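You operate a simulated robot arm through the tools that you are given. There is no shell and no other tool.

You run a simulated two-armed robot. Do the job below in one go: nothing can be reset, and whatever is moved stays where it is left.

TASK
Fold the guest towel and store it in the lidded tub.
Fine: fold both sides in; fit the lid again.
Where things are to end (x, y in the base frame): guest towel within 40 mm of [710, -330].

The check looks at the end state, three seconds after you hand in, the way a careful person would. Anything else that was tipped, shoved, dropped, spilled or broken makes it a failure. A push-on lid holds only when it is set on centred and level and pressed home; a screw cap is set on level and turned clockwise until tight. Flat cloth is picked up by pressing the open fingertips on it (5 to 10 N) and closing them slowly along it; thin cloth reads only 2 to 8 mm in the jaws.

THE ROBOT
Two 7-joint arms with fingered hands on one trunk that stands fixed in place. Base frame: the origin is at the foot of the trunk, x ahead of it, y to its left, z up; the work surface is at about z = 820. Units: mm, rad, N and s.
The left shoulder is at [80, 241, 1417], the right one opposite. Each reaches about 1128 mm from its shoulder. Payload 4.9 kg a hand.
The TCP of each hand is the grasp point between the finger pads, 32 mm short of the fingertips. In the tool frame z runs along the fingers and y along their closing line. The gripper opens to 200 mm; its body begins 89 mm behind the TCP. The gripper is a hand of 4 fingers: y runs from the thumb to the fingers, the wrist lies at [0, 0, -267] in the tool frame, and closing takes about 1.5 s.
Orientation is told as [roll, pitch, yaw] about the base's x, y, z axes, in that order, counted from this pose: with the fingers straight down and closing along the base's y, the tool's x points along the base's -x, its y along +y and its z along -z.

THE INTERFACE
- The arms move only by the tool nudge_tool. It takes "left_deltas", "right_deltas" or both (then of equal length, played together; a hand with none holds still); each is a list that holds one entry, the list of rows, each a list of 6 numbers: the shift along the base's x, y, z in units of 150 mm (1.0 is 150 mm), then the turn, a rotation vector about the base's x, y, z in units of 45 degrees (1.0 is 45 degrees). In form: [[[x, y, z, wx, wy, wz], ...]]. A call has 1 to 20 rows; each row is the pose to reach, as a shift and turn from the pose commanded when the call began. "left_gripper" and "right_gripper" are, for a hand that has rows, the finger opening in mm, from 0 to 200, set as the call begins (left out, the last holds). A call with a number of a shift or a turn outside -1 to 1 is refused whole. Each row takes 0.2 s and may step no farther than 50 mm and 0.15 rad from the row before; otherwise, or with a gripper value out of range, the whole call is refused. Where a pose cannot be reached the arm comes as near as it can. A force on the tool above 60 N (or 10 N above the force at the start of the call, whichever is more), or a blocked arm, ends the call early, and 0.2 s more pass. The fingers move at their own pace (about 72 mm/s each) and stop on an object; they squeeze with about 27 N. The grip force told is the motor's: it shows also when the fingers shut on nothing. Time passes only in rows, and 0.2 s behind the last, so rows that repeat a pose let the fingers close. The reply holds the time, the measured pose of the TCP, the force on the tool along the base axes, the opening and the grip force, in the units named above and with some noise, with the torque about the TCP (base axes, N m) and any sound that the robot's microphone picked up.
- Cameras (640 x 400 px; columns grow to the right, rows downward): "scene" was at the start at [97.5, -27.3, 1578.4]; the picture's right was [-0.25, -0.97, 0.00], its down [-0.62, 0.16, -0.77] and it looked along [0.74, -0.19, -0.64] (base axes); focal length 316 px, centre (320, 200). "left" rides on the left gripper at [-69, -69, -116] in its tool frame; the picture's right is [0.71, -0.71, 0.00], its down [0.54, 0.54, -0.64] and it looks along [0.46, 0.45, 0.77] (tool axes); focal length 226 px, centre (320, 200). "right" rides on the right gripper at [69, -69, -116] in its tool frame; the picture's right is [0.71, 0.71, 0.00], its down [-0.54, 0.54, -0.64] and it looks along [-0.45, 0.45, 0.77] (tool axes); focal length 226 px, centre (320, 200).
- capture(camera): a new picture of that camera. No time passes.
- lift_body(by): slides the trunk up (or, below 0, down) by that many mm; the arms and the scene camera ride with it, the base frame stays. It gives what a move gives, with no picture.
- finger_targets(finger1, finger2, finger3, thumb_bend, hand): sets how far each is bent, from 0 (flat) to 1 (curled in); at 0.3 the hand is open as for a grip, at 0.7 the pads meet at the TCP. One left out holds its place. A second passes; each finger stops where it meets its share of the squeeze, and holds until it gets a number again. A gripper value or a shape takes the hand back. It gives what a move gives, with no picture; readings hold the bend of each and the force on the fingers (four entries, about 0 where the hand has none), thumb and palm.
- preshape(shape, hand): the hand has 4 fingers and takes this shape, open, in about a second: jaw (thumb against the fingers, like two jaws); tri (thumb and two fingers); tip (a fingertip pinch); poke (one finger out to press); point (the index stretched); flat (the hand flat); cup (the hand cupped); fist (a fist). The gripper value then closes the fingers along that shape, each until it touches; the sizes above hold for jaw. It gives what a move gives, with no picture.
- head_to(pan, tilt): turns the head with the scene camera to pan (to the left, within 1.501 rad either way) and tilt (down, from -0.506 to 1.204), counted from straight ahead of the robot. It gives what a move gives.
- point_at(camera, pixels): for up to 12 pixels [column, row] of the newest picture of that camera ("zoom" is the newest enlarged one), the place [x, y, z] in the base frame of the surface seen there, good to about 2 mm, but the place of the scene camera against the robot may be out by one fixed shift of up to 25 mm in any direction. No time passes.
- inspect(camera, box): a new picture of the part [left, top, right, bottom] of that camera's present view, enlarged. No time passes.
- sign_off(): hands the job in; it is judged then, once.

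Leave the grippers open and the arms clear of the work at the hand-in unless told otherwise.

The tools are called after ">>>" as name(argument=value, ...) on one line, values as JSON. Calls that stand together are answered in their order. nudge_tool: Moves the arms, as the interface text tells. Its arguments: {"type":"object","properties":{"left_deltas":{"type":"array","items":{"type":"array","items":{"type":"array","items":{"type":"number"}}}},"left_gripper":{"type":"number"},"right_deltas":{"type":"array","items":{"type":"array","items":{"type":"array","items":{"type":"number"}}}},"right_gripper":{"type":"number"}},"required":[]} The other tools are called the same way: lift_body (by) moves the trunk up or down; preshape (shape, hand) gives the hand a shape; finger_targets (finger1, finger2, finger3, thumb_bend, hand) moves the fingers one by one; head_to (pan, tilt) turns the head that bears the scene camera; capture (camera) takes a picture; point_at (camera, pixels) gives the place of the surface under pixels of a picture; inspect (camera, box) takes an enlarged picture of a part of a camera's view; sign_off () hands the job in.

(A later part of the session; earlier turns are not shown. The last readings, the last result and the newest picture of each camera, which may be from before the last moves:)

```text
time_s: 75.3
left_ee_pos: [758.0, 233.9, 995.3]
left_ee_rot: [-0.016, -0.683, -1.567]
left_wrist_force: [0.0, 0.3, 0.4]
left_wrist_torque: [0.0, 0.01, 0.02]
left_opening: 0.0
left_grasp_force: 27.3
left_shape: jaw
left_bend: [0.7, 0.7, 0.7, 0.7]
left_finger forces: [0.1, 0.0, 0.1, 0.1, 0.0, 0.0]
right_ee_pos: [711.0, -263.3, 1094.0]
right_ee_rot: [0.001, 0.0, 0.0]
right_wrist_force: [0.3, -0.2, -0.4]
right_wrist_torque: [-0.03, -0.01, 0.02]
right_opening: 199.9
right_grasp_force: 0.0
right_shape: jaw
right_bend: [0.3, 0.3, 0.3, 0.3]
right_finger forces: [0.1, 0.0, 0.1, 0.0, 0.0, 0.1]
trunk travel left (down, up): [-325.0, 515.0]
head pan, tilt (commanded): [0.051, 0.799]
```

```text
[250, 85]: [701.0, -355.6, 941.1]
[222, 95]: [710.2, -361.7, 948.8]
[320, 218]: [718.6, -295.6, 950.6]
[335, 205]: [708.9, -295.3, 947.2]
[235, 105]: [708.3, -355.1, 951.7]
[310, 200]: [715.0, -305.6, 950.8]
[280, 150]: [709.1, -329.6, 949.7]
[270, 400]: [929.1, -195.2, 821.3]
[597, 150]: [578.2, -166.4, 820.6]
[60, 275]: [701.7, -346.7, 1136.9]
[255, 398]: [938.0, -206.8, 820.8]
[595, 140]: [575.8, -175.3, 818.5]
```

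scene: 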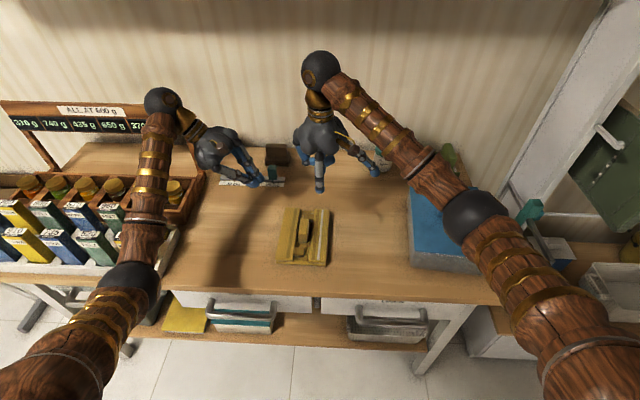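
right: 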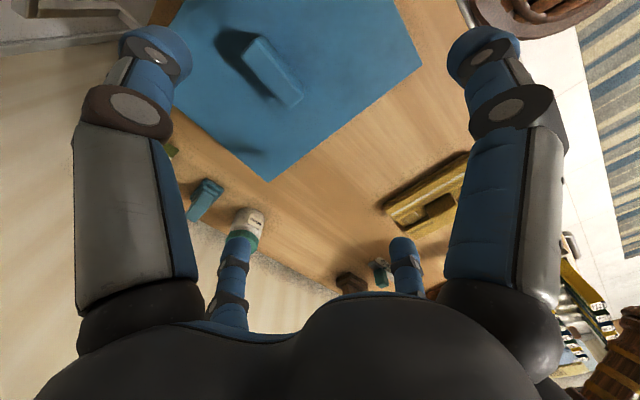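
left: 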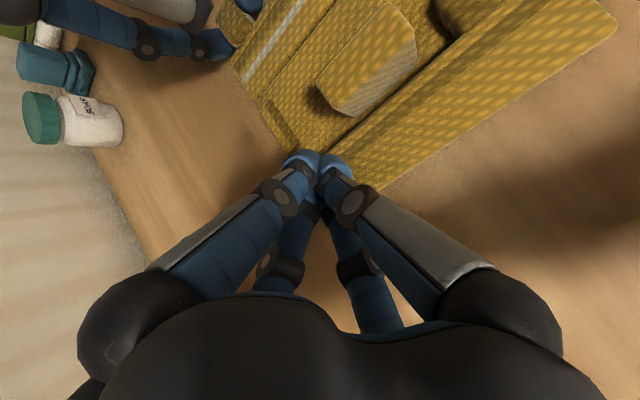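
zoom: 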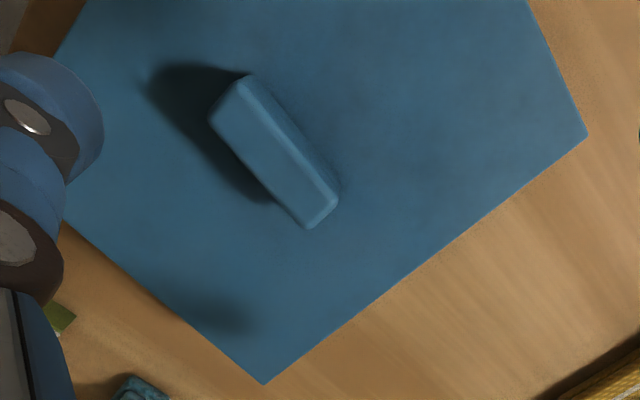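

I'll read the handle's top corners more carefully, along with the lid's visible corners.

>>> point_at(camera="zoom", pixels=[[216, 116], [238, 84], [326, 200], [306, 220], [213, 125], [300, 222], [264, 380], [583, 135], [528, 5], [338, 190], [255, 80], [70, 215]])

```text
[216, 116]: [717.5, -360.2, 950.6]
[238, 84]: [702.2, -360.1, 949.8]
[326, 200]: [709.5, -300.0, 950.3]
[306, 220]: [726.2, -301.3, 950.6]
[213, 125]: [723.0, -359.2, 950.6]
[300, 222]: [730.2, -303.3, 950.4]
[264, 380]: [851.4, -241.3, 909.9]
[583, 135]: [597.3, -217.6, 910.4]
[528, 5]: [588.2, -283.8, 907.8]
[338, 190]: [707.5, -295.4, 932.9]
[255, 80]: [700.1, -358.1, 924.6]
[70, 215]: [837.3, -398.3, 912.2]
```

Handle centre is about (714, -328), top z=950, rotated -5.4° like the lid. By its corners the tub's centre is (714.5, -330). Moving the right hand over the handle with a -0.094 rad turn, down to z≈1005.

>>> nudge_tool(right_deltas=[[[0.01, -0.15, -0.1, 0, 0, -0.03], [0.02, -0.3, -0.2, 0, 0, -0.06], [0.02, -0.433, -0.35, 0, 0, -0.09], [0.02, -0.433, -0.5, 0, 0, -0.12], [0.02, -0.433, -0.593, 0, 0, -0.12]]])

>>> capture(camera="right")

```text
time_s: 76.5
left_ee_pos: [758.2, 233.2, 994.7]
left_ee_rot: [-0.016, -0.687, -1.568]
left_wrist_force: [-0.3, -0.3, -0.2]
left_wrist_torque: [0.01, 0.01, -0.01]
left_opening: 0.1
left_grasp_force: 26.8
left_shape: jaw
left_bend: [0.7, 0.7, 0.7, 0.7]
left_finger forces: [0.0, 0.1, 0.0, 0.0, 0.1, 0.1]
right_ee_pos: [713.9, -328.7, 1005.7]
right_ee_rot: [0.002, 0.002, -0.091]
right_wrist_force: [-1.1, -0.1, -0.3]
right_wrist_torque: [0.01, -0.01, -0.01]
right_opening: 200.0
right_grasp_force: 0.1
right_shape: jaw
right_bend: [0.3, 0.3, 0.3, 0.3]
right_finger forces: [0.0, 0.0, 0.0, 0.1, 0.0, 0.0]
trunk travel left (down, up): [-325.0, 515.0]
head pan, tilt (commanded): [0.051, 0.799]
```

```text
taken
```

right: 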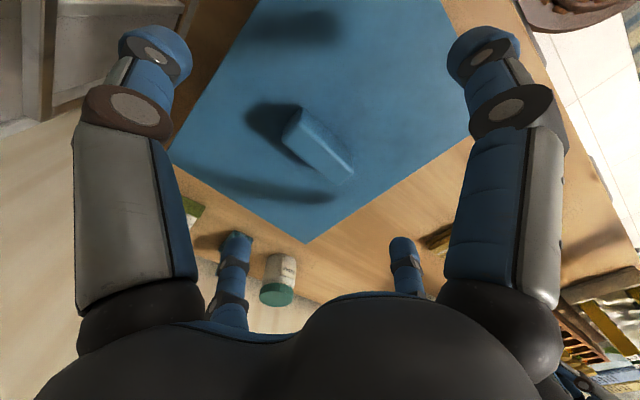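

Handle at (320, 148) is centred under the open hand. Descending to z≈957, then closing all four fingers on the handle.

>>> nudge_tool(right_deltas=[[[0, 0, -0.15, 0, 0, 0], [0, 0, -0.28, 0, 0, 0], [0, 0, -0.323, 0, 0, 0]]])

>>> nudge_tool(right_deltas=[[[0, 0, 0, 0, 0, 0], [0, 0, 0, 0, 0, 0], [0, 0, 0, 0, 0, 0], [0, 0, 0, 0, 0, 0], [0, 0, 0, 0, 0, 0], [0, 0, 0, 0, 0, 0], [0, 0, 0, 0, 0, 0], [0, 0, 0, 0, 0, 0], [0, 0, 0, 0, 0, 0]]], right_gripper=0)

>>> capture(camera="right")

>>> capture(camera="scene")

```text
time_s: 77.3
left_ee_pos: [758.0, 233.0, 994.8]
left_ee_rot: [-0.017, -0.686, -1.566]
left_wrist_force: [0.1, 0.3, -0.1]
left_wrist_torque: [-0.01, 0.03, -0.03]
left_opening: 0.2
left_grasp_force: 27.2
left_shape: jaw
left_bend: [0.7, 0.7, 0.7, 0.7]
left_finger forces: [0.1, 0.0, 0.0, 0.0, 0.0, 0.0]
right_ee_pos: [714.8, -329.2, 956.2]
right_ee_rot: [0.0, -0.001, -0.093]
right_wrist_force: [-0.2, -0.8, 0.0]
right_wrist_torque: [0.01, 0.02, -0.01]
right_opening: 200.3
right_grasp_force: 0.1
right_shape: jaw
right_bend: [0.3, 0.3, 0.3, 0.3]
right_finger forces: [0.0, 0.0, 0.0, 0.0, 0.0, 0.0]
trunk travel left (down, up): [-325.0, 515.0]
head pan, tilt (commanded): [0.051, 0.799]
```

```text
time_s: 79.3
left_ee_pos: [759.3, 233.6, 994.6]
left_ee_rot: [-0.016, -0.683, -1.568]
left_wrist_force: [0.4, 0.4, 0.0]
left_wrist_torque: [0.03, -0.01, -0.01]
left_opening: 0.1
left_grasp_force: 26.9
left_shape: jaw
left_bend: [0.7, 0.7, 0.7, 0.7]
left_finger forces: [0.0, 0.1, 0.0, 0.1, 0.0, 0.0]
right_ee_pos: [715.7, -329.3, 956.5]
right_ee_rot: [0.002, 0.0, -0.093]
right_wrist_force: [0.0, -0.2, 0.1]
right_wrist_torque: [-0.01, -0.03, 0.01]
right_opening: 50.2
right_grasp_force: 27.4
right_shape: jaw
right_bend: [0.76, 0.47, 0.76, 0.46]
right_finger forces: [23.9, 24.1, 23.9, 0.1, 24.2, 0.0]
trunk travel left (down, up): [-325.0, 515.0]
head pan, tilt (commanded): [0.051, 0.799]
```

```text
taken
```

right: 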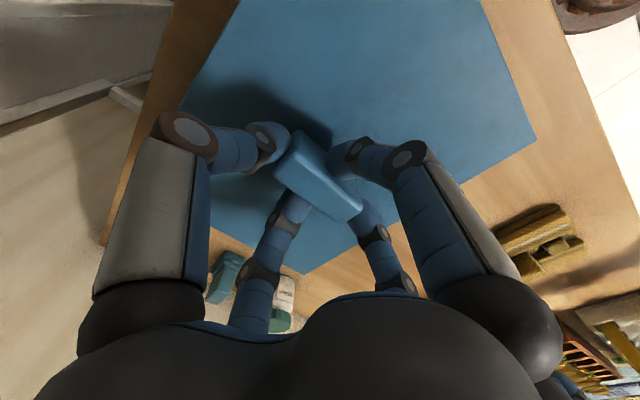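

```text
taken
```

scene: 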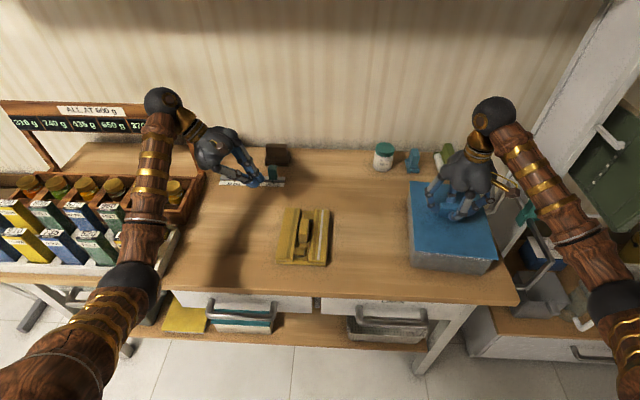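

The handle is held with about 24 N on each finger. I'll pull up gently, 9 mm in small steps, and read the force.

>>> nudge_tool(right_deltas=[[[0, 0, 0.015, 0, 0, 0], [0, 0, 0.03, 0, 0, 0], [0, 0, 0.045, 0, 0, 0], [0, 0, 0.06, 0, 0, 0]]])

>>> inspect(camera="scene", box=[370, 150, 530, 290])

```text
time_s: 80.3
left_ee_pos: [757.9, 233.8, 995.7]
left_ee_rot: [-0.015, -0.684, -1.568]
left_wrist_force: [0.6, 0.4, 0.0]
left_wrist_torque: [-0.04, 0.02, -0.02]
left_opening: 0.0
left_grasp_force: 26.8
left_shape: jaw
left_bend: [0.7, 0.7, 0.7, 0.7]
left_finger forces: [0.0, 0.0, 0.1, 0.0, 0.0, 0.0]
right_ee_pos: [714.3, -330.1, 964.8]
right_ee_rot: [0.0, 0.001, -0.093]
right_wrist_force: [-0.2, 0.0, -1.5]
right_wrist_torque: [0.02, -0.03, -0.03]
right_opening: 50.2
right_grasp_force: 27.5
right_shape: jaw
right_bend: [0.76, 0.47, 0.76, 0.46]
right_finger forces: [24.0, 24.1, 23.9, 0.1, 24.3, 0.0]
trunk travel left (down, up): [-325.0, 515.0]
head pan, tilt (commanded): [0.051, 0.799]
```

```text
2.86 times, centred on (450, 220) of scene
```

zoom: 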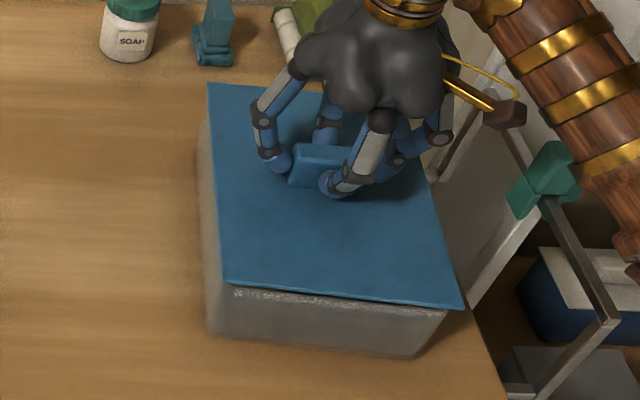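

The lid came free with only 1.5 N, and the tub stayed on the table. Before choosing where to hold the lid, I'll check the obstacles to the right: the rail with the green clip at zoom (545, 185), the rail corner (600, 320) and the items below.

>>> point_at(camera="zoom", pixels=[[545, 160], [530, 200], [600, 310], [500, 130], [450, 160], [580, 270], [500, 390], [600, 230], [470, 330], [200, 310], [230, 290], [440, 350]])

```text
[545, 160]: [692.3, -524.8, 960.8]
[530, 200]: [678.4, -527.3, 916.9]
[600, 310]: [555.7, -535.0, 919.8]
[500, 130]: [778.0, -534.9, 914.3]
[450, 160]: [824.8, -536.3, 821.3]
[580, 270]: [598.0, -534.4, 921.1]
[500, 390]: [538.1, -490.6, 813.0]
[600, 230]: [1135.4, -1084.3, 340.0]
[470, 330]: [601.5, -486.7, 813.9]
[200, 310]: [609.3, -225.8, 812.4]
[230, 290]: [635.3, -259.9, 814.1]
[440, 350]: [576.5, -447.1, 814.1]
```

The rail is at y≈-531 with its clip reaching z≈968, so the lid must stay above that. Lifting it straight up to z≈1110 first.

>>> nudge_tool(right_deltas=[[[0, 0, 0.1, 0, 0, 0], [0, 0, 0.25, 0, 0, 0], [0, 0, 0.45, 0, 0, 0], [0, 0, 0.65, 0, 0, 0], [0, 0, 0.85, 0, 0, 0], [0, 0, 0.97, 0, 0, 0]]])

>>> capture(camera="scene")

```text
time_s: 81.7
left_ee_pos: [758.2, 233.9, 994.6]
left_ee_rot: [-0.016, -0.687, -1.568]
left_wrist_force: [-0.1, -0.1, -0.2]
left_wrist_torque: [-0.01, -0.01, 0.02]
left_opening: 0.0
left_grasp_force: 26.4
left_shape: jaw
left_bend: [0.7, 0.7, 0.7, 0.7]
left_finger forces: [0.1, 0.0, 0.1, 0.0, 0.0, 0.1]
right_ee_pos: [715.2, -329.6, 1113.1]
right_ee_rot: [0.0, -0.001, -0.091]
right_wrist_force: [0.4, 0.3, -0.7]
right_wrist_torque: [0.02, 0.04, 0.0]
right_opening: 49.9
right_grasp_force: 27.1
right_shape: jaw
right_bend: [0.76, 0.47, 0.76, 0.46]
right_finger forces: [23.8, 24.1, 24.1, 0.1, 24.2, 0.0]
trunk travel left (down, up): [-325.0, 515.0]
head pan, tilt (commanded): [0.051, 0.799]
```

```text
taken
```

scene: 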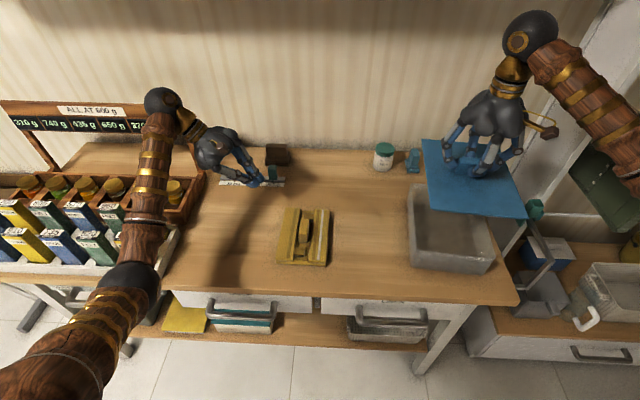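

The tub is open and empty. The seated-lid pose to return to is TCP (715, -329.4, 956.5), yaw -0.093. Now I'll carry the lid to the near right, out of the left arm's way.

>>> nudge_tool(right_deltas=[[[-0.08, -0.14, 0.02, 0, 0, 0], [-0.17, -0.28, 0.04, 0, 0, 0], [-0.26, -0.42, 0.06, 0, 0, 0], [-0.35, -0.56, 0.08, 0, 0, 0], [-0.44, -0.7, 0.09, 0, 0, 0], [-0.52, -0.8, 0.1, 0, 0, 0]]])

>>> capture(camera="scene")

```text
time_s: 83.1
left_ee_pos: [758.4, 233.1, 995.9]
left_ee_rot: [-0.016, -0.682, -1.566]
left_wrist_force: [-0.1, -0.7, -0.2]
left_wrist_torque: [0.02, 0.02, 0.03]
left_opening: 0.0
left_grasp_force: 26.9
left_shape: jaw
left_bend: [0.7, 0.7, 0.7, 0.7]
left_finger forces: [0.0, 0.0, 0.0, 0.1, 0.1, 0.1]
right_ee_pos: [635.5, -448.6, 1125.9]
right_ee_rot: [0.0, -0.001, -0.094]
right_wrist_force: [-0.4, 0.1, -0.7]
right_wrist_torque: [-0.03, -0.01, -0.02]
right_opening: 49.9
right_grasp_force: 27.1
right_shape: jaw
right_bend: [0.76, 0.47, 0.76, 0.46]
right_finger forces: [23.9, 24.1, 24.1, 0.1, 24.4, 0.1]
trunk travel left (down, up): [-325.0, 515.0]
head pan, tilt (commanded): [0.051, 0.799]
```

```text
taken
```

scene: 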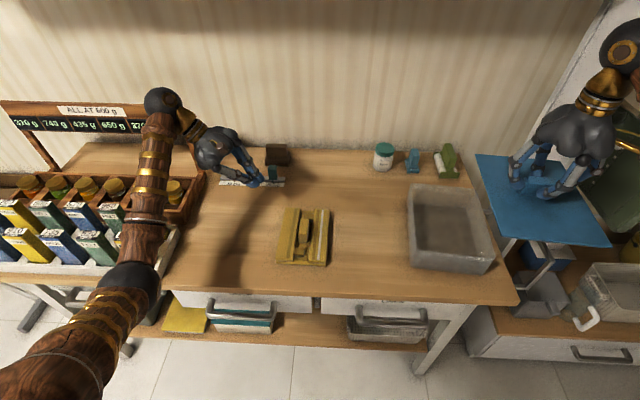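

The lid moved smoothly to (636, -449, 1126), still level. One more leg to about (545, -575).

>>> nudge_tool(right_deltas=[[[-0.1, -0.14, 0.02, 0, 0, 0], [-0.2, -0.28, 0.04, 0, 0, 0], [-0.3, -0.42, 0.06, 0, 0, 0], [-0.4, -0.56, 0.08, 0, 0, 0], [-0.5, -0.7, 0.09, 0, 0, 0], [-0.6, -0.84, 0.1, 0, 0, 0]]])

>>> capture(camera="scene")

>>> inspect(camera="scene", box=[390, 165, 510, 285])

```text
time_s: 84.5
left_ee_pos: [758.1, 233.2, 996.3]
left_ee_rot: [-0.017, -0.683, -1.565]
left_wrist_force: [-0.1, -0.7, -0.2]
left_wrist_torque: [0.01, -0.07, 0.0]
left_opening: 0.0
left_grasp_force: 27.5
left_shape: jaw
left_bend: [0.7, 0.7, 0.7, 0.7]
left_finger forces: [0.0, 0.0, 0.0, 0.1, 0.0, 0.1]
right_ee_pos: [544.8, -574.6, 1142.0]
right_ee_rot: [0.003, -0.001, -0.092]
right_wrist_force: [-1.1, -0.5, -1.1]
right_wrist_torque: [-0.01, 0.03, -0.02]
right_opening: 49.8
right_grasp_force: 27.1
right_shape: jaw
right_bend: [0.76, 0.47, 0.76, 0.46]
right_finger forces: [23.8, 24.2, 24.0, 0.0, 24.3, 0.0]
trunk travel left (down, up): [-325.0, 515.0]
head pan, tilt (commanded): [0.051, 0.799]
```

```text
taken
```

scene: 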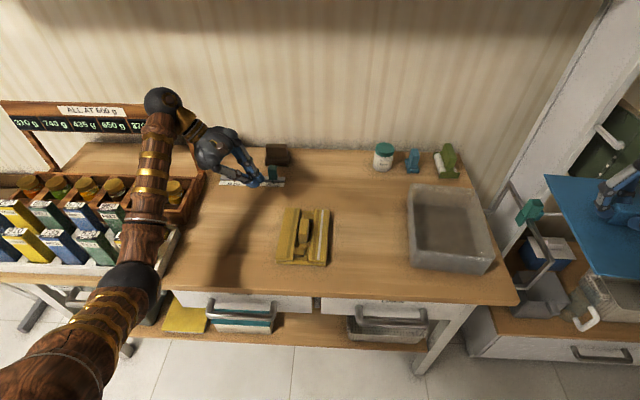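

```text
3.33 times, centred on (450, 225) of scene
```

zoom: 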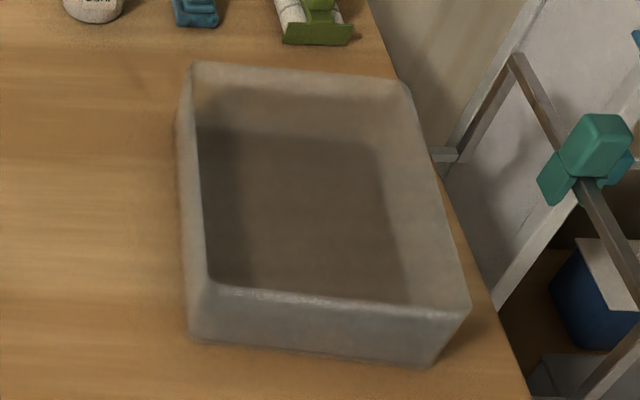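

The tub is open at zoom centre. I'll measure its rim, inner corners and floor.

>>> point_at(camera="zoom", pixels=[[192, 64], [400, 80], [468, 308], [210, 285], [196, 72], [395, 86], [455, 308], [216, 290], [300, 220], [240, 150], [360, 160], [300, 270]])

```text
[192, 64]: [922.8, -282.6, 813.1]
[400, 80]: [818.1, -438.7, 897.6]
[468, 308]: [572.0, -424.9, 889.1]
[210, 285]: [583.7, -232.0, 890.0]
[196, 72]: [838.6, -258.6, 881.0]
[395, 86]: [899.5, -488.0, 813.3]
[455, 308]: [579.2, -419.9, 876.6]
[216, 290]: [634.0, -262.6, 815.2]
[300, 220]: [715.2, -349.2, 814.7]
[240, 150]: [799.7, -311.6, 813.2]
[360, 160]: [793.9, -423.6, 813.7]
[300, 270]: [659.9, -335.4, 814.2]
```

The tub's rim outside is about 246 × 193 mm at z≈904, floor z≈821, and the folded towel (about 193 × 141 mm) will fit with roughly 20 mm to spare. Next the left hand straightens up, opens, and goes above the towel's knob.

>>> nudge_tool(left_deltas=[[[-0.06, -0.1, 0.06, 0.11, 0, 0], [-0.12, -0.22, 0.12, 0.24, 0, 0], [-0.19, -0.36, 0.15, 0.37, 0, 0], [-0.26, -0.5, 0.17, 0.5, 0, 0], [-0.33, -0.65, 0.17, 0.63, 0, 0], [-0.4, -0.8, 0.17, 0.76, 0, 0], [-0.48, -0.95, 0.17, 0.88, 0, 0]]], left_gripper=200)

>>> capture(camera="left")

```text
time_s: 86.1
left_ee_pos: [683.9, 92.3, 1020.3]
left_ee_rot: [-0.011, 0.007, -1.567]
left_wrist_force: [-0.3, -0.3, 0.9]
left_wrist_torque: [0.03, 0.04, 0.02]
left_opening: 200.2
left_grasp_force: 0.1
left_shape: jaw
left_bend: [0.3, 0.3, 0.3, 0.3]
left_finger forces: [0.0, 0.0, 0.0, 0.0, 0.0, 0.0]
right_ee_pos: [545.5, -575.6, 1140.6]
right_ee_rot: [0.001, 0.0, -0.092]
right_wrist_force: [0.0, 0.7, -0.5]
right_wrist_torque: [0.04, -0.01, 0.0]
right_opening: 50.0
right_grasp_force: 27.2
right_shape: jaw
right_bend: [0.76, 0.47, 0.76, 0.46]
right_finger forces: [23.8, 24.1, 23.9, 0.1, 24.2, 0.0]
trunk travel left (down, up): [-325.0, 515.0]
head pan, tilt (commanded): [0.051, 0.799]
```

```text
taken
```

left: 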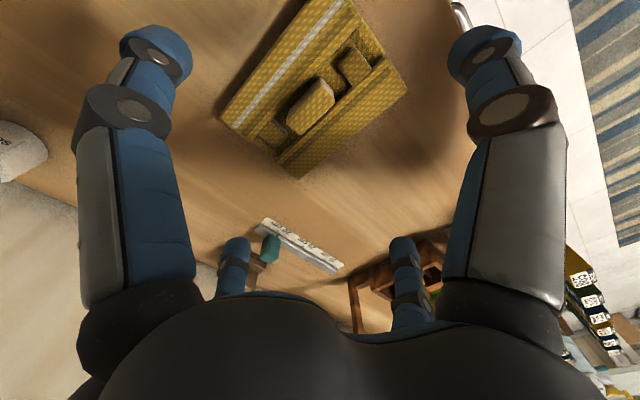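

The towel and knob are fully in the left view. Zooming in to measure the knob's top and the towel's corners.

>>> inspect(camera="left", box=[200, 0, 430, 185])

```text
2.16 times, centred on (315, 92) of left
```

zoom: 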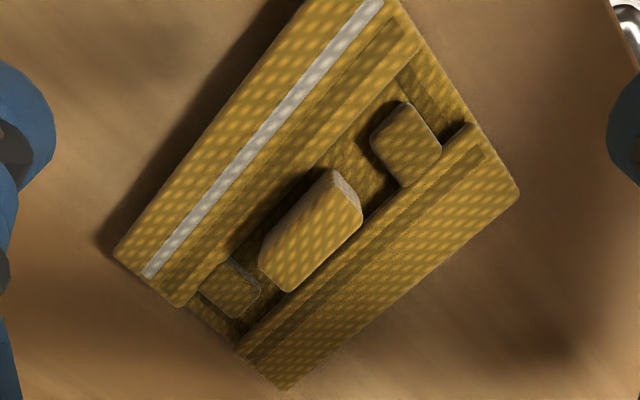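

>>> point_at(camera="zoom", pixels=[[332, 180], [358, 215], [288, 287], [264, 250], [310, 232], [345, 185], [515, 190], [288, 385], [118, 250], [385, 12], [240, 350], [183, 300]])

>>> point_at(camera="zoom", pixels=[[328, 185], [355, 222], [292, 283], [268, 245], [405, 150], [240, 290], [470, 135], [400, 15], [430, 80], [225, 335], [490, 185], [280, 370]])

```text
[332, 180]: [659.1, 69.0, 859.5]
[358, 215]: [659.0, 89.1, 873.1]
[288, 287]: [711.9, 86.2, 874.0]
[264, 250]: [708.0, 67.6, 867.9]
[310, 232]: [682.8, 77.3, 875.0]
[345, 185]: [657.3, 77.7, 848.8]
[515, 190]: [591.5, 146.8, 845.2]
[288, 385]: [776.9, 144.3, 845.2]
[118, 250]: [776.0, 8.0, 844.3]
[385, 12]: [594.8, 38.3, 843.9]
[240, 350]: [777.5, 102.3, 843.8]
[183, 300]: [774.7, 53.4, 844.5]
```

```text
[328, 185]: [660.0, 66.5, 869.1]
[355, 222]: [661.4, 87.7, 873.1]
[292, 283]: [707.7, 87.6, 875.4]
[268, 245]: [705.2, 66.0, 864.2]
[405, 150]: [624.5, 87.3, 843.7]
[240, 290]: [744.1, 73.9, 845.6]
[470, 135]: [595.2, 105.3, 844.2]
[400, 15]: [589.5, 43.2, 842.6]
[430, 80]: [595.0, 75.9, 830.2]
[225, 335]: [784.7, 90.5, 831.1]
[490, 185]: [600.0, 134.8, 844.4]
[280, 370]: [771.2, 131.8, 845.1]
```

The knob is centred at (684.5, 78), top z=875, at the towel's own centre. Descending the open left hand to z≈886 over it, then closing all four fingers.

>>> nudge_tool(left_deltas=[[[0.003, -0.05, -0.2, 0.008, 0.01, 0], [0.003, -0.095, -0.45, 0.008, 0.01, 0], [0.003, -0.095, -0.7, 0.008, 0.01, 0], [0.003, -0.095, -0.85, 0.008, 0.01, 0], [0.003, -0.095, -0.893, 0.008, 0.01, 0]]])

>>> nudge_tool(left_deltas=[[[0, 0, 0, 0, 0, 0], [0, 0, 0, 0, 0, 0], [0, 0, 0, 0, 0, 0], [0, 0, 0, 0, 0, 0], [0, 0, 0, 0, 0, 0], [0, 0, 0, 0, 0, 0], [0, 0, 0, 0, 0, 0], [0, 0, 0, 0, 0, 0], [0, 0, 0, 0, 0, 0]]], left_gripper=0)

>>> capture(camera="left")

>>> inspect(camera="scene", box=[220, 140, 380, 280])

```text
time_s: 87.3
left_ee_pos: [685.7, 79.4, 887.5]
left_ee_rot: [-0.022, 0.011, -1.567]
left_wrist_force: [0.1, 0.6, 0.3]
left_wrist_torque: [0.01, -0.01, -0.02]
left_opening: 200.1
left_grasp_force: 0.0
left_shape: jaw
left_bend: [0.3, 0.3, 0.3, 0.3]
left_finger forces: [0.0, 0.1, 0.0, 0.0, 0.0, 0.1]
right_ee_pos: [547.4, -574.1, 1141.2]
right_ee_rot: [0.0, 0.0, -0.093]
right_wrist_force: [-0.1, 1.0, -0.2]
right_wrist_torque: [0.01, 0.0, 0.01]
right_opening: 50.0
right_grasp_force: 26.8
right_shape: jaw
right_bend: [0.76, 0.47, 0.76, 0.46]
right_finger forces: [23.9, 24.2, 24.0, 0.1, 24.2, 0.1]
trunk travel left (down, up): [-325.0, 515.0]
head pan, tilt (commanded): [0.051, 0.799]
```

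```text
time_s: 89.3
left_ee_pos: [686.9, 79.7, 887.2]
left_ee_rot: [-0.023, 0.013, -1.567]
left_wrist_force: [-0.1, -0.9, -1.0]
left_wrist_torque: [0.0, 0.0, 0.0]
left_opening: 43.7
left_grasp_force: 27.0
left_shape: jaw
left_bend: [0.76, 0.5, 0.61, 0.49]
left_finger forces: [23.5, 24.2, 23.8, 0.0, 24.2, 0.0]
right_ee_pos: [546.4, -574.6, 1141.4]
right_ee_rot: [-0.001, 0.001, -0.092]
right_wrist_force: [0.5, -0.2, -0.4]
right_wrist_torque: [0.02, 0.02, -0.02]
right_opening: 49.7
right_grasp_force: 26.3
right_shape: jaw
right_bend: [0.76, 0.47, 0.76, 0.46]
right_finger forces: [23.7, 24.1, 24.0, 0.0, 24.3, 0.0]
trunk travel left (down, up): [-325.0, 515.0]
head pan, tilt (commanded): [0.051, 0.799]
```

```text
taken
```

left: 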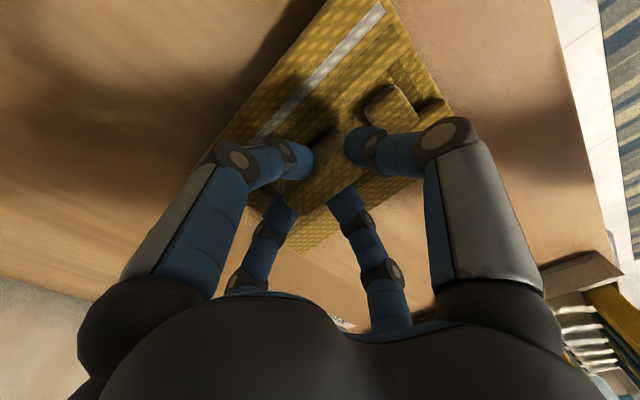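

```text
2.86 times, centred on (300, 210) of scene
```

zoom: 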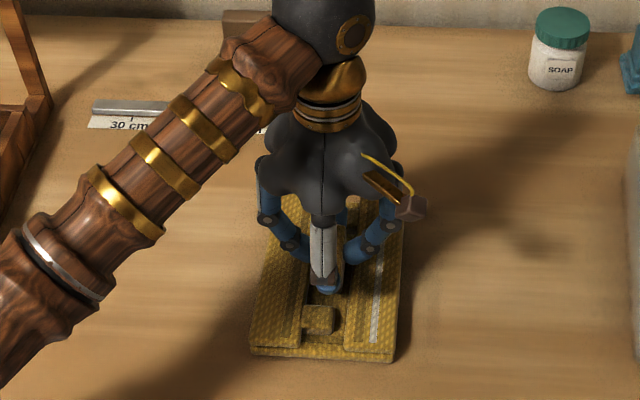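

All four fingers grip the knob at about 24 N. Lifting 45 mm and checking the towel stays folded and level.

>>> nudge_tool(left_deltas=[[[0, 0, 0.05, 0, 0, 0], [0, 0, 0.12, 0, 0, 0], [0, 0, 0.2, 0, 0, 0], [0, 0, 0.3, 0, 0, 0]]])

>>> capture(camera="left")

>>> inspect(camera="scene", box=[220, 140, 380, 280])

```text
time_s: 90.3
left_ee_pos: [685.7, 79.4, 933.6]
left_ee_rot: [-0.023, 0.011, -1.569]
left_wrist_force: [-0.2, 0.0, -1.6]
left_wrist_torque: [0.0, -0.03, -0.04]
left_opening: 43.4
left_grasp_force: 26.8
left_shape: jaw
left_bend: [0.76, 0.5, 0.61, 0.49]
left_finger forces: [23.6, 24.1, 23.8, 0.0, 24.1, 0.0]
right_ee_pos: [546.5, -574.6, 1142.0]
right_ee_rot: [0.002, 0.0, -0.091]
right_wrist_force: [0.4, 0.8, -0.4]
right_wrist_torque: [0.0, 0.0, 0.01]
right_opening: 49.8
right_grasp_force: 27.1
right_shape: jaw
right_bend: [0.76, 0.47, 0.76, 0.46]
right_finger forces: [23.8, 24.1, 24.0, 0.1, 24.3, 0.0]
trunk travel left (down, up): [-325.0, 515.0]
head pan, tilt (commanded): [0.051, 0.799]
```

```text
taken
```

left: 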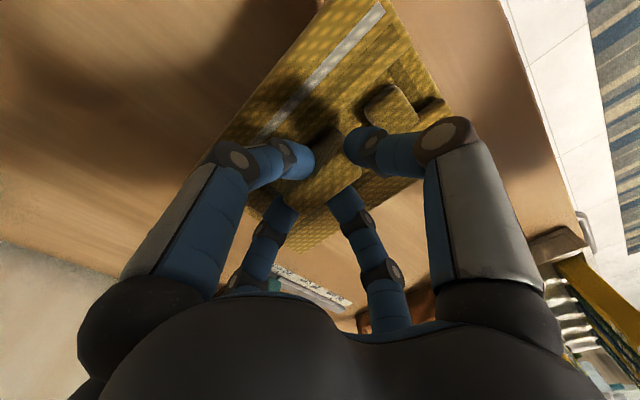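

```text
2.86 times, centred on (300, 210) of scene
```

zoom: 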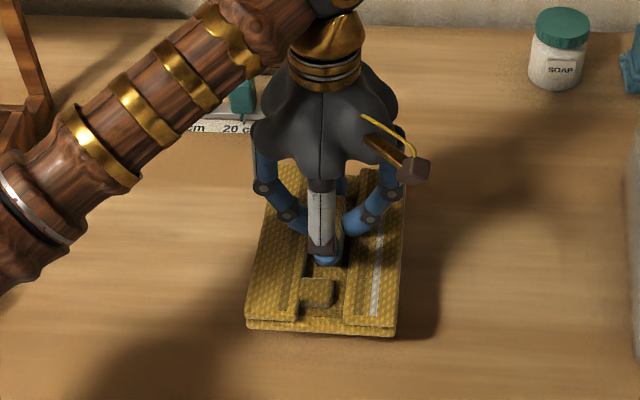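

Lifted cleanly (1.6 N), still folded and level. Raising to about z=1030 and starting across toward the tub.

>>> nudge_tool(left_deltas=[[[0, 0, 0.2, 0, 0, 0], [0, 0, 0.4, 0, 0, 0], [0, -0.05, 0.58, 0, 0, 0], [0.02, -0.2, 0.65, 0, 0, -0.02], [0.04, -0.4, 0.65, 0, 0, -0.04], [0.06, -0.6, 0.65, 0, 0, -0.06], [0.08, -0.8, 0.65, 0, 0, -0.08]]])

>>> capture(camera="scene")

```text
time_s: 91.9
left_ee_pos: [697.9, -43.5, 1030.9]
left_ee_rot: [-0.022, 0.016, -1.63]
left_wrist_force: [-1.1, 0.2, -1.2]
left_wrist_torque: [0.0, -0.01, -0.02]
left_opening: 43.5
left_grasp_force: 26.9
left_shape: jaw
left_bend: [0.76, 0.5, 0.61, 0.49]
left_finger forces: [23.6, 24.3, 23.9, 0.1, 24.1, 0.0]
right_ee_pos: [546.4, -575.3, 1140.2]
right_ee_rot: [0.001, 0.002, -0.093]
right_wrist_force: [0.2, 0.8, 0.3]
right_wrist_torque: [0.01, 0.03, -0.03]
right_opening: 49.7
right_grasp_force: 27.0
right_shape: jaw
right_bend: [0.76, 0.47, 0.76, 0.46]
right_finger forces: [23.9, 24.2, 24.0, 0.0, 24.4, 0.0]
trunk travel left (down, up): [-325.0, 515.0]
head pan, tilt (commanded): [0.051, 0.799]
```

```text
taken
```

scene: 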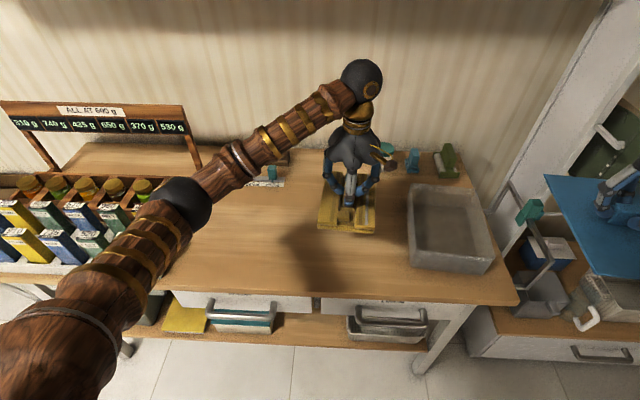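

At (698, -44, 1031), with the towel steady. Continuing across.

>>> nudge_tool(left_deltas=[[[0.02, -0.2, 0, 0, 0, -0.01], [0.03, -0.4, 0, 0, 0, -0.02], [0.05, -0.6, 0, 0, 0, -0.03], [0.06, -0.8, 0, 0, 0, -0.04], [0.07, -0.95, 0, 0, 0, -0.04]]])

>>> capture(camera="scene")

```text
time_s: 93.1
left_ee_pos: [709.2, -184.4, 1028.7]
left_ee_rot: [-0.021, 0.012, -1.662]
left_wrist_force: [-0.3, 1.0, -1.5]
left_wrist_torque: [0.01, 0.03, 0.0]
left_opening: 43.3
left_grasp_force: 27.3
left_shape: jaw
left_bend: [0.76, 0.5, 0.61, 0.49]
left_finger forces: [23.7, 24.0, 23.9, 0.0, 24.0, 0.1]
right_ee_pos: [546.6, -575.4, 1140.6]
right_ee_rot: [0.0, 0.001, -0.092]
right_wrist_force: [-0.2, 0.8, -0.7]
right_wrist_torque: [0.02, 0.0, 0.01]
right_opening: 49.9
right_grasp_force: 27.0
right_shape: jaw
right_bend: [0.76, 0.47, 0.76, 0.46]
right_finger forces: [23.9, 24.0, 24.1, 0.0, 24.3, 0.0]
trunk travel left (down, up): [-325.0, 515.0]
head pan, tilt (commanded): [0.051, 0.799]
```

```text
taken
```

scene: 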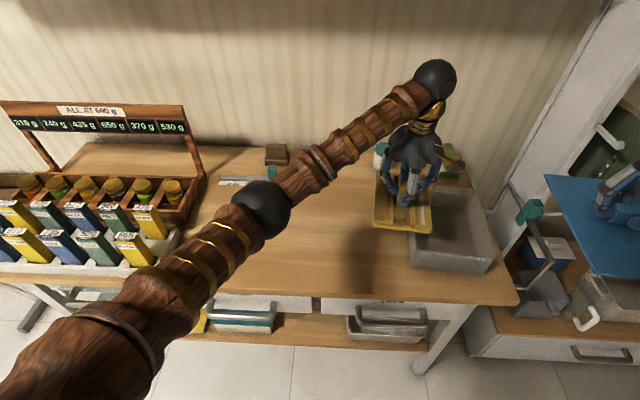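

Now at y=-184 with the yaw matching the tub. The last leg puts the towel over the tub's centre, staying high.

>>> nudge_tool(left_deltas=[[[0.01, -0.2, 0, 0, 0, 0], [0.02, -0.4, 0, 0, 0, 0], [0.03, -0.6, 0, 0, 0, 0], [0.04, -0.8, 0, 0, 0, 0], [0.047, -0.957, 0, 0, 0, 0]]])

>>> capture(camera="scene")

>>> capture(camera="left")

```text
time_s: 94.3
left_ee_pos: [714.5, -330.0, 1029.2]
left_ee_rot: [-0.021, 0.014, -1.662]
left_wrist_force: [-0.9, -0.4, -2.3]
left_wrist_torque: [-0.01, 0.02, 0.02]
left_opening: 42.9
left_grasp_force: 27.4
left_shape: jaw
left_bend: [0.76, 0.5, 0.61, 0.49]
left_finger forces: [23.7, 24.1, 24.1, 0.1, 23.8, 0.1]
right_ee_pos: [545.8, -576.1, 1140.9]
right_ee_rot: [0.002, 0.0, -0.092]
right_wrist_force: [-0.7, -0.1, -0.1]
right_wrist_torque: [-0.01, -0.03, -0.03]
right_opening: 50.0
right_grasp_force: 26.8
right_shape: jaw
right_bend: [0.76, 0.47, 0.76, 0.46]
right_finger forces: [23.9, 24.1, 24.1, 0.0, 24.3, 0.0]
trunk travel left (down, up): [-325.0, 515.0]
head pan, tilt (commanded): [0.051, 0.799]
```

```text
taken
```

scene: 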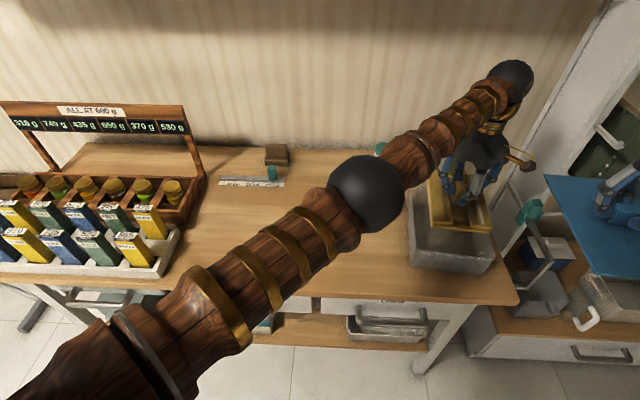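

```text
taken
```

left: 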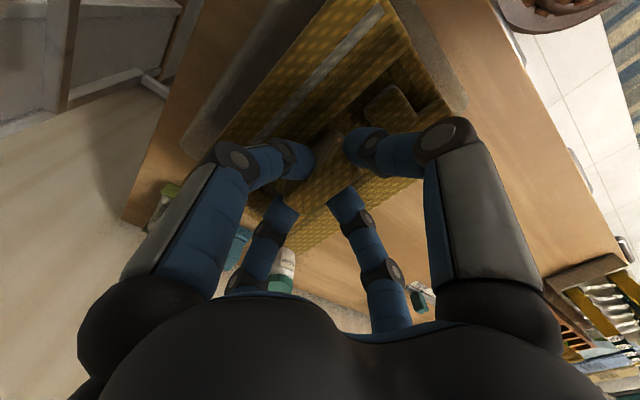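

Over the tub at (714.5, -330, 1029). I'll check the alignment of the towel's edges against the tub rim in an enlarged left view.

>>> inspect(camera="left", box=[170, 0, 500, 210])

>>> inspect(camera="scene", box=[390, 100, 550, 290])

```text
1.90 times, centred on (335, 105) of left
```

zoom: 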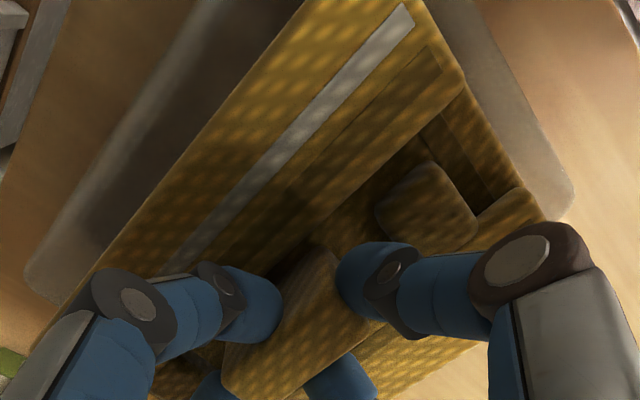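

```text
2.11 times, centred on (470, 195) of scene
```

zoom: 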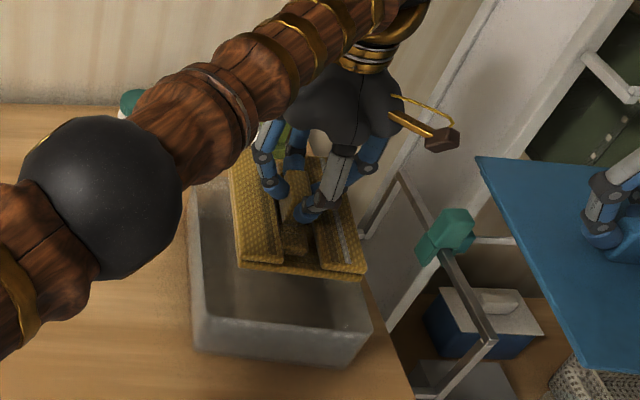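

I'll read the towel's near corners and the tub's near rim corners from this scene zoom to compare them.

>>> point_at(camera="zoom", pixels=[[243, 262], [362, 268], [205, 318], [368, 328], [193, 200], [232, 180], [240, 220], [355, 240], [300, 262], [370, 300]])

>>> inspect(camera="left", box=[170, 0, 500, 210])

>>> point_at(camera="zoom", pixels=[[462, 80], [540, 215], [570, 205], [70, 300], [30, 280], [100, 275], [420, 5], [560, 190], [50, 295], [130, 160], [500, 60], [80, 285]])

```text
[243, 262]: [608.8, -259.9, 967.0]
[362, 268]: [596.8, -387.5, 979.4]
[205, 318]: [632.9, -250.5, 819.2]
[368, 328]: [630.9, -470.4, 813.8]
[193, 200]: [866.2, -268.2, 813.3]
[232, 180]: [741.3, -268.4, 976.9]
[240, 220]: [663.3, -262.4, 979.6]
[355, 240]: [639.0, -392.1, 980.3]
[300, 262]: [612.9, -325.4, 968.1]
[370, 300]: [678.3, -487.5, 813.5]
```

```text
1.90 times, centred on (335, 105) of left
```

zoom: 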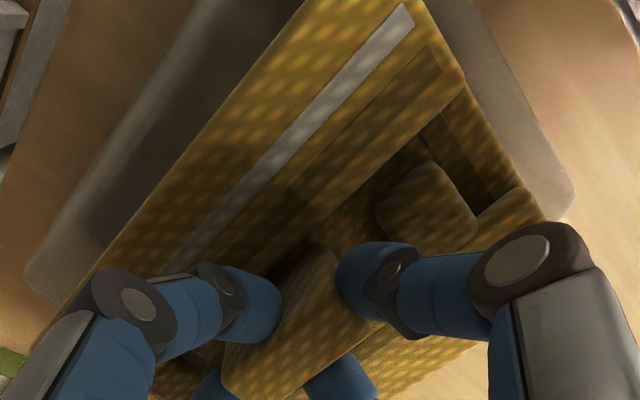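

```text
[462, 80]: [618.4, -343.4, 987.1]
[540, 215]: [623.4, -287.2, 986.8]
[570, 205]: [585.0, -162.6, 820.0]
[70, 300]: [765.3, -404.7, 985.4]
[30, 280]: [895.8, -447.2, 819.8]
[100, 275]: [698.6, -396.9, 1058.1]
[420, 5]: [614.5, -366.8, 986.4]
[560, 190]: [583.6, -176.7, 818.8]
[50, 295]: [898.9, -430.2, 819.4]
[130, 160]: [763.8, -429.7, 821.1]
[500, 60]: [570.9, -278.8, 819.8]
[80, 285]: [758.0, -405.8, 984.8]
```

Towel centre is about (713, -329) against the tub's (714.5, -330), with matching yaw. Lowering halfway, to where the towel just enters the rim, and checking.

>>> nudge_tool(left_deltas=[[[0.003, 0, -0.1, 0, 0, 0], [0.006, 0, -0.2, 0, 0, 0], [0.008, 0, -0.3, 0, 0, 0], [0.01, 0, -0.4, 0, 0, 0], [0.01, 0, -0.46, 0, 0, 0]]])

>>> inspect(camera="scene", box=[330, 100, 550, 290])

>>> inspect(camera="left", box=[150, 0, 500, 210])

```text
time_s: 95.5
left_ee_pos: [718.5, -327.7, 960.2]
left_ee_rot: [-0.022, 0.011, -1.666]
left_wrist_force: [0.3, -0.3, -1.2]
left_wrist_torque: [-0.01, 0.01, 0.02]
left_opening: 43.1
left_grasp_force: 26.9
left_shape: jaw
left_bend: [0.76, 0.5, 0.61, 0.49]
left_finger forces: [23.8, 24.0, 24.0, 0.0, 23.7, 0.1]
right_ee_pos: [546.2, -574.7, 1141.2]
right_ee_rot: [0.002, 0.0, -0.094]
right_wrist_force: [-0.6, -0.9, -0.9]
right_wrist_torque: [0.01, -0.02, 0.01]
right_opening: 49.9
right_grasp_force: 26.4
right_shape: jaw
right_bend: [0.76, 0.47, 0.76, 0.46]
right_finger forces: [23.9, 24.1, 24.0, 0.0, 24.3, 0.1]
trunk travel left (down, up): [-325.0, 515.0]
head pan, tilt (commanded): [0.051, 0.799]
```

```text
2.11 times, centred on (440, 195) of scene
```

zoom: 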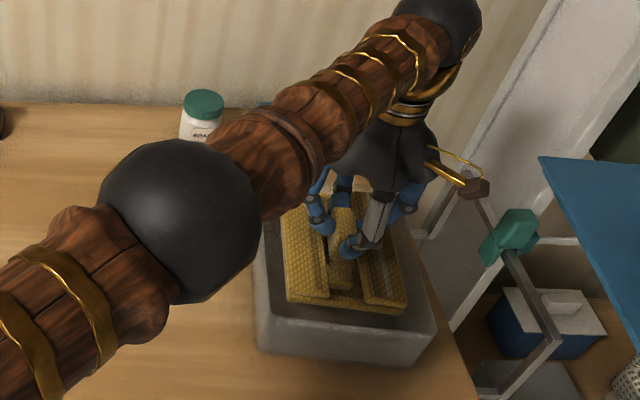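

```text
1.83 times, centred on (325, 105) of left
```

zoom: 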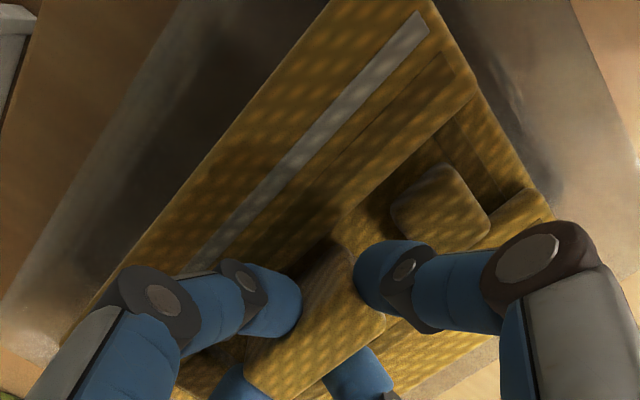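

The towel is in the mouth of the tub. I'll check the clearance on the +y side and at the near end.

>>> point_at(camera="zoom", pixels=[[425, 392], [440, 385], [465, 370], [490, 345], [545, 205], [475, 100], [600, 190], [90, 330], [20, 330], [60, 240], [540, 180], [480, 390]])

>>> inspect(camera="scene", box=[400, 160, 500, 285])

>>> point_at(camera="zoom", pixels=[[190, 290], [390, 320], [140, 335], [450, 380], [140, 200], [180, 200], [195, 240], [150, 240], [300, 300], [300, 330], [400, 290], [440, 300]])

```text
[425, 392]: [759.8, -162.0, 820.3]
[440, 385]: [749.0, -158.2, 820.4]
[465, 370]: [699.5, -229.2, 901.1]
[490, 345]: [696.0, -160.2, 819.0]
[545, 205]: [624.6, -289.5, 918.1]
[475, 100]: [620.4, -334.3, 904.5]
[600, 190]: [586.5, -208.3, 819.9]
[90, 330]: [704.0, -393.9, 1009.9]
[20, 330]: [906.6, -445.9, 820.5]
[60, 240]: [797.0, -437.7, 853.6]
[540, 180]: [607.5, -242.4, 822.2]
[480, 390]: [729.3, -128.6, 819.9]
```

```text
3.20 times, centred on (450, 222) of scene
```

zoom: 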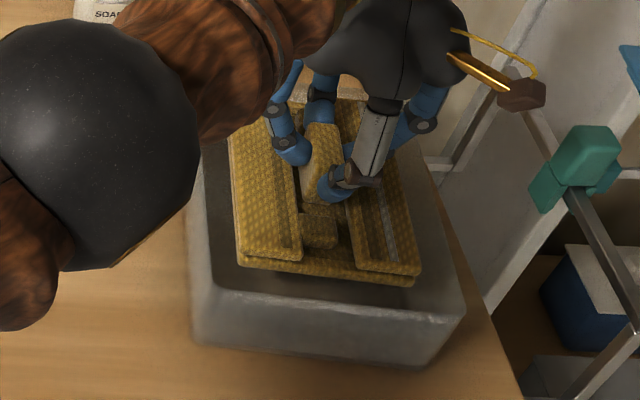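

```text
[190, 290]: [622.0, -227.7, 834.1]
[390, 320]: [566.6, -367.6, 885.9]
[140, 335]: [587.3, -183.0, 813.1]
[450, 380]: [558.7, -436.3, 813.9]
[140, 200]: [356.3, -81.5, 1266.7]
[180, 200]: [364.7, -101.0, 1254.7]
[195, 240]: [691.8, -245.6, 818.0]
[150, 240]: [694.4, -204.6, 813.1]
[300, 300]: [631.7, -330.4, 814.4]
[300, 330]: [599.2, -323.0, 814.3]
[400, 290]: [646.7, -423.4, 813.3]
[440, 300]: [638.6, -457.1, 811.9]
```

Clearances are about 20 mm on the +y side and at the near end. Lowering the rest of the way, creeping at the end.

>>> nudge_tool(left_deltas=[[[0, 0, -0.1, 0, 0, 0], [0, 0, -0.2, 0, 0, 0], [0, 0, -0.3, 0, 0, 0], [0, 0, -0.38, 0, 0, 0], [0, 0, -0.41, 0, 0, 0]]])

>>> nudge_tool(left_deltas=[[[0, 0, -0.015, 0, 0, 0], [0, 0, -0.03, 0, 0, 0], [0, 0, -0.045, 0, 0, 0], [0, 0, -0.06, 0, 0, 0]]])

>>> inspect(camera="scene", box=[390, 130, 520, 285])

```text
time_s: 96.7
left_ee_pos: [708.7, -321.5, 899.7]
left_ee_rot: [-0.024, 0.012, -1.66]
left_wrist_force: [-0.7, -0.4, -2.2]
left_wrist_torque: [-0.01, 0.03, 0.04]
left_opening: 43.1
left_grasp_force: 27.2
left_shape: jaw
left_bend: [0.76, 0.5, 0.61, 0.49]
left_finger forces: [23.8, 24.1, 24.1, 0.0, 23.7, 0.2]
left hand out of reach, approached as far as the arm can: row 3, 4, 5
right_ee_pos: [546.6, -574.0, 1141.8]
right_ee_rot: [0.001, 0.002, -0.093]
right_wrist_force: [0.2, 0.5, -0.2]
right_wrist_torque: [-0.02, 0.01, 0.02]
right_opening: 50.0
right_grasp_force: 27.6
right_shape: jaw
right_bend: [0.76, 0.47, 0.76, 0.46]
right_finger forces: [23.9, 24.1, 24.0, 0.1, 24.4, 0.0]
trunk travel left (down, up): [-325.0, 515.0]
head pan, tilt (commanded): [0.051, 0.799]
```

```text
time_s: 97.7
left_ee_pos: [709.5, -321.5, 890.1]
left_ee_rot: [-0.02, 0.011, -1.66]
left_wrist_force: [0.2, -0.7, -1.2]
left_wrist_torque: [-0.01, 0.02, 0.02]
left_opening: 43.2
left_grasp_force: 26.8
left_shape: jaw
left_bend: [0.76, 0.5, 0.61, 0.49]
left_finger forces: [23.9, 24.2, 24.0, 0.0, 23.7, 0.1]
right_ee_pos: [547.1, -574.5, 1140.9]
right_ee_rot: [0.003, -0.001, -0.092]
right_wrist_force: [0.7, -0.2, -0.4]
right_wrist_torque: [0.05, 0.0, 0.02]
right_opening: 49.8
right_grasp_force: 27.1
right_shape: jaw
right_bend: [0.76, 0.47, 0.76, 0.46]
right_finger forces: [23.9, 24.2, 24.0, 0.0, 24.3, 0.0]
trunk travel left (down, up): [-325.0, 515.0]
head pan, tilt (commanded): [0.051, 0.799]
```

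```text
2.58 times, centred on (455, 208) of scene
```

zoom: 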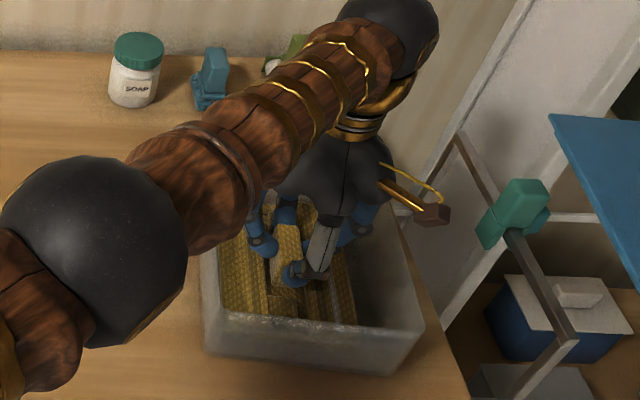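

The left arm is at its reach limit here, at (709.5, -321.5, 890), a few mm from the planned spot, with the towel just above or on the floor. I'll lower the trunk by 4 mm to feel for the floor.

>>> lift_body(by=-4)

```text
time_s: 98.3
left_ee_pos: [708.9, -321.4, 889.2]
left_ee_rot: [-0.018, 0.011, -1.661]
left_wrist_force: [-0.1, 0.6, 17.1]
left_wrist_torque: [0.02, 0.07, -0.01]
left_opening: 43.8
left_grasp_force: 27.0
left_shape: jaw
left_bend: [0.76, 0.5, 0.61, 0.49]
left_finger forces: [26.2, 26.6, 26.7, 0.1, 26.8, 0.1]
right_ee_pos: [545.1, -574.1, 1138.3]
right_ee_rot: [0.001, 0.001, -0.094]
right_wrist_force: [-0.4, 0.0, -0.3]
right_wrist_torque: [0.02, 0.02, 0.01]
right_opening: 49.7
right_grasp_force: 27.4
right_shape: jaw
right_bend: [0.76, 0.47, 0.76, 0.46]
right_finger forces: [23.9, 24.1, 24.0, 0.1, 24.2, 0.0]
trunk travel left (down, up): [-321.0, 519.0]
head pan, tilt (commanded): [0.051, 0.799]
```

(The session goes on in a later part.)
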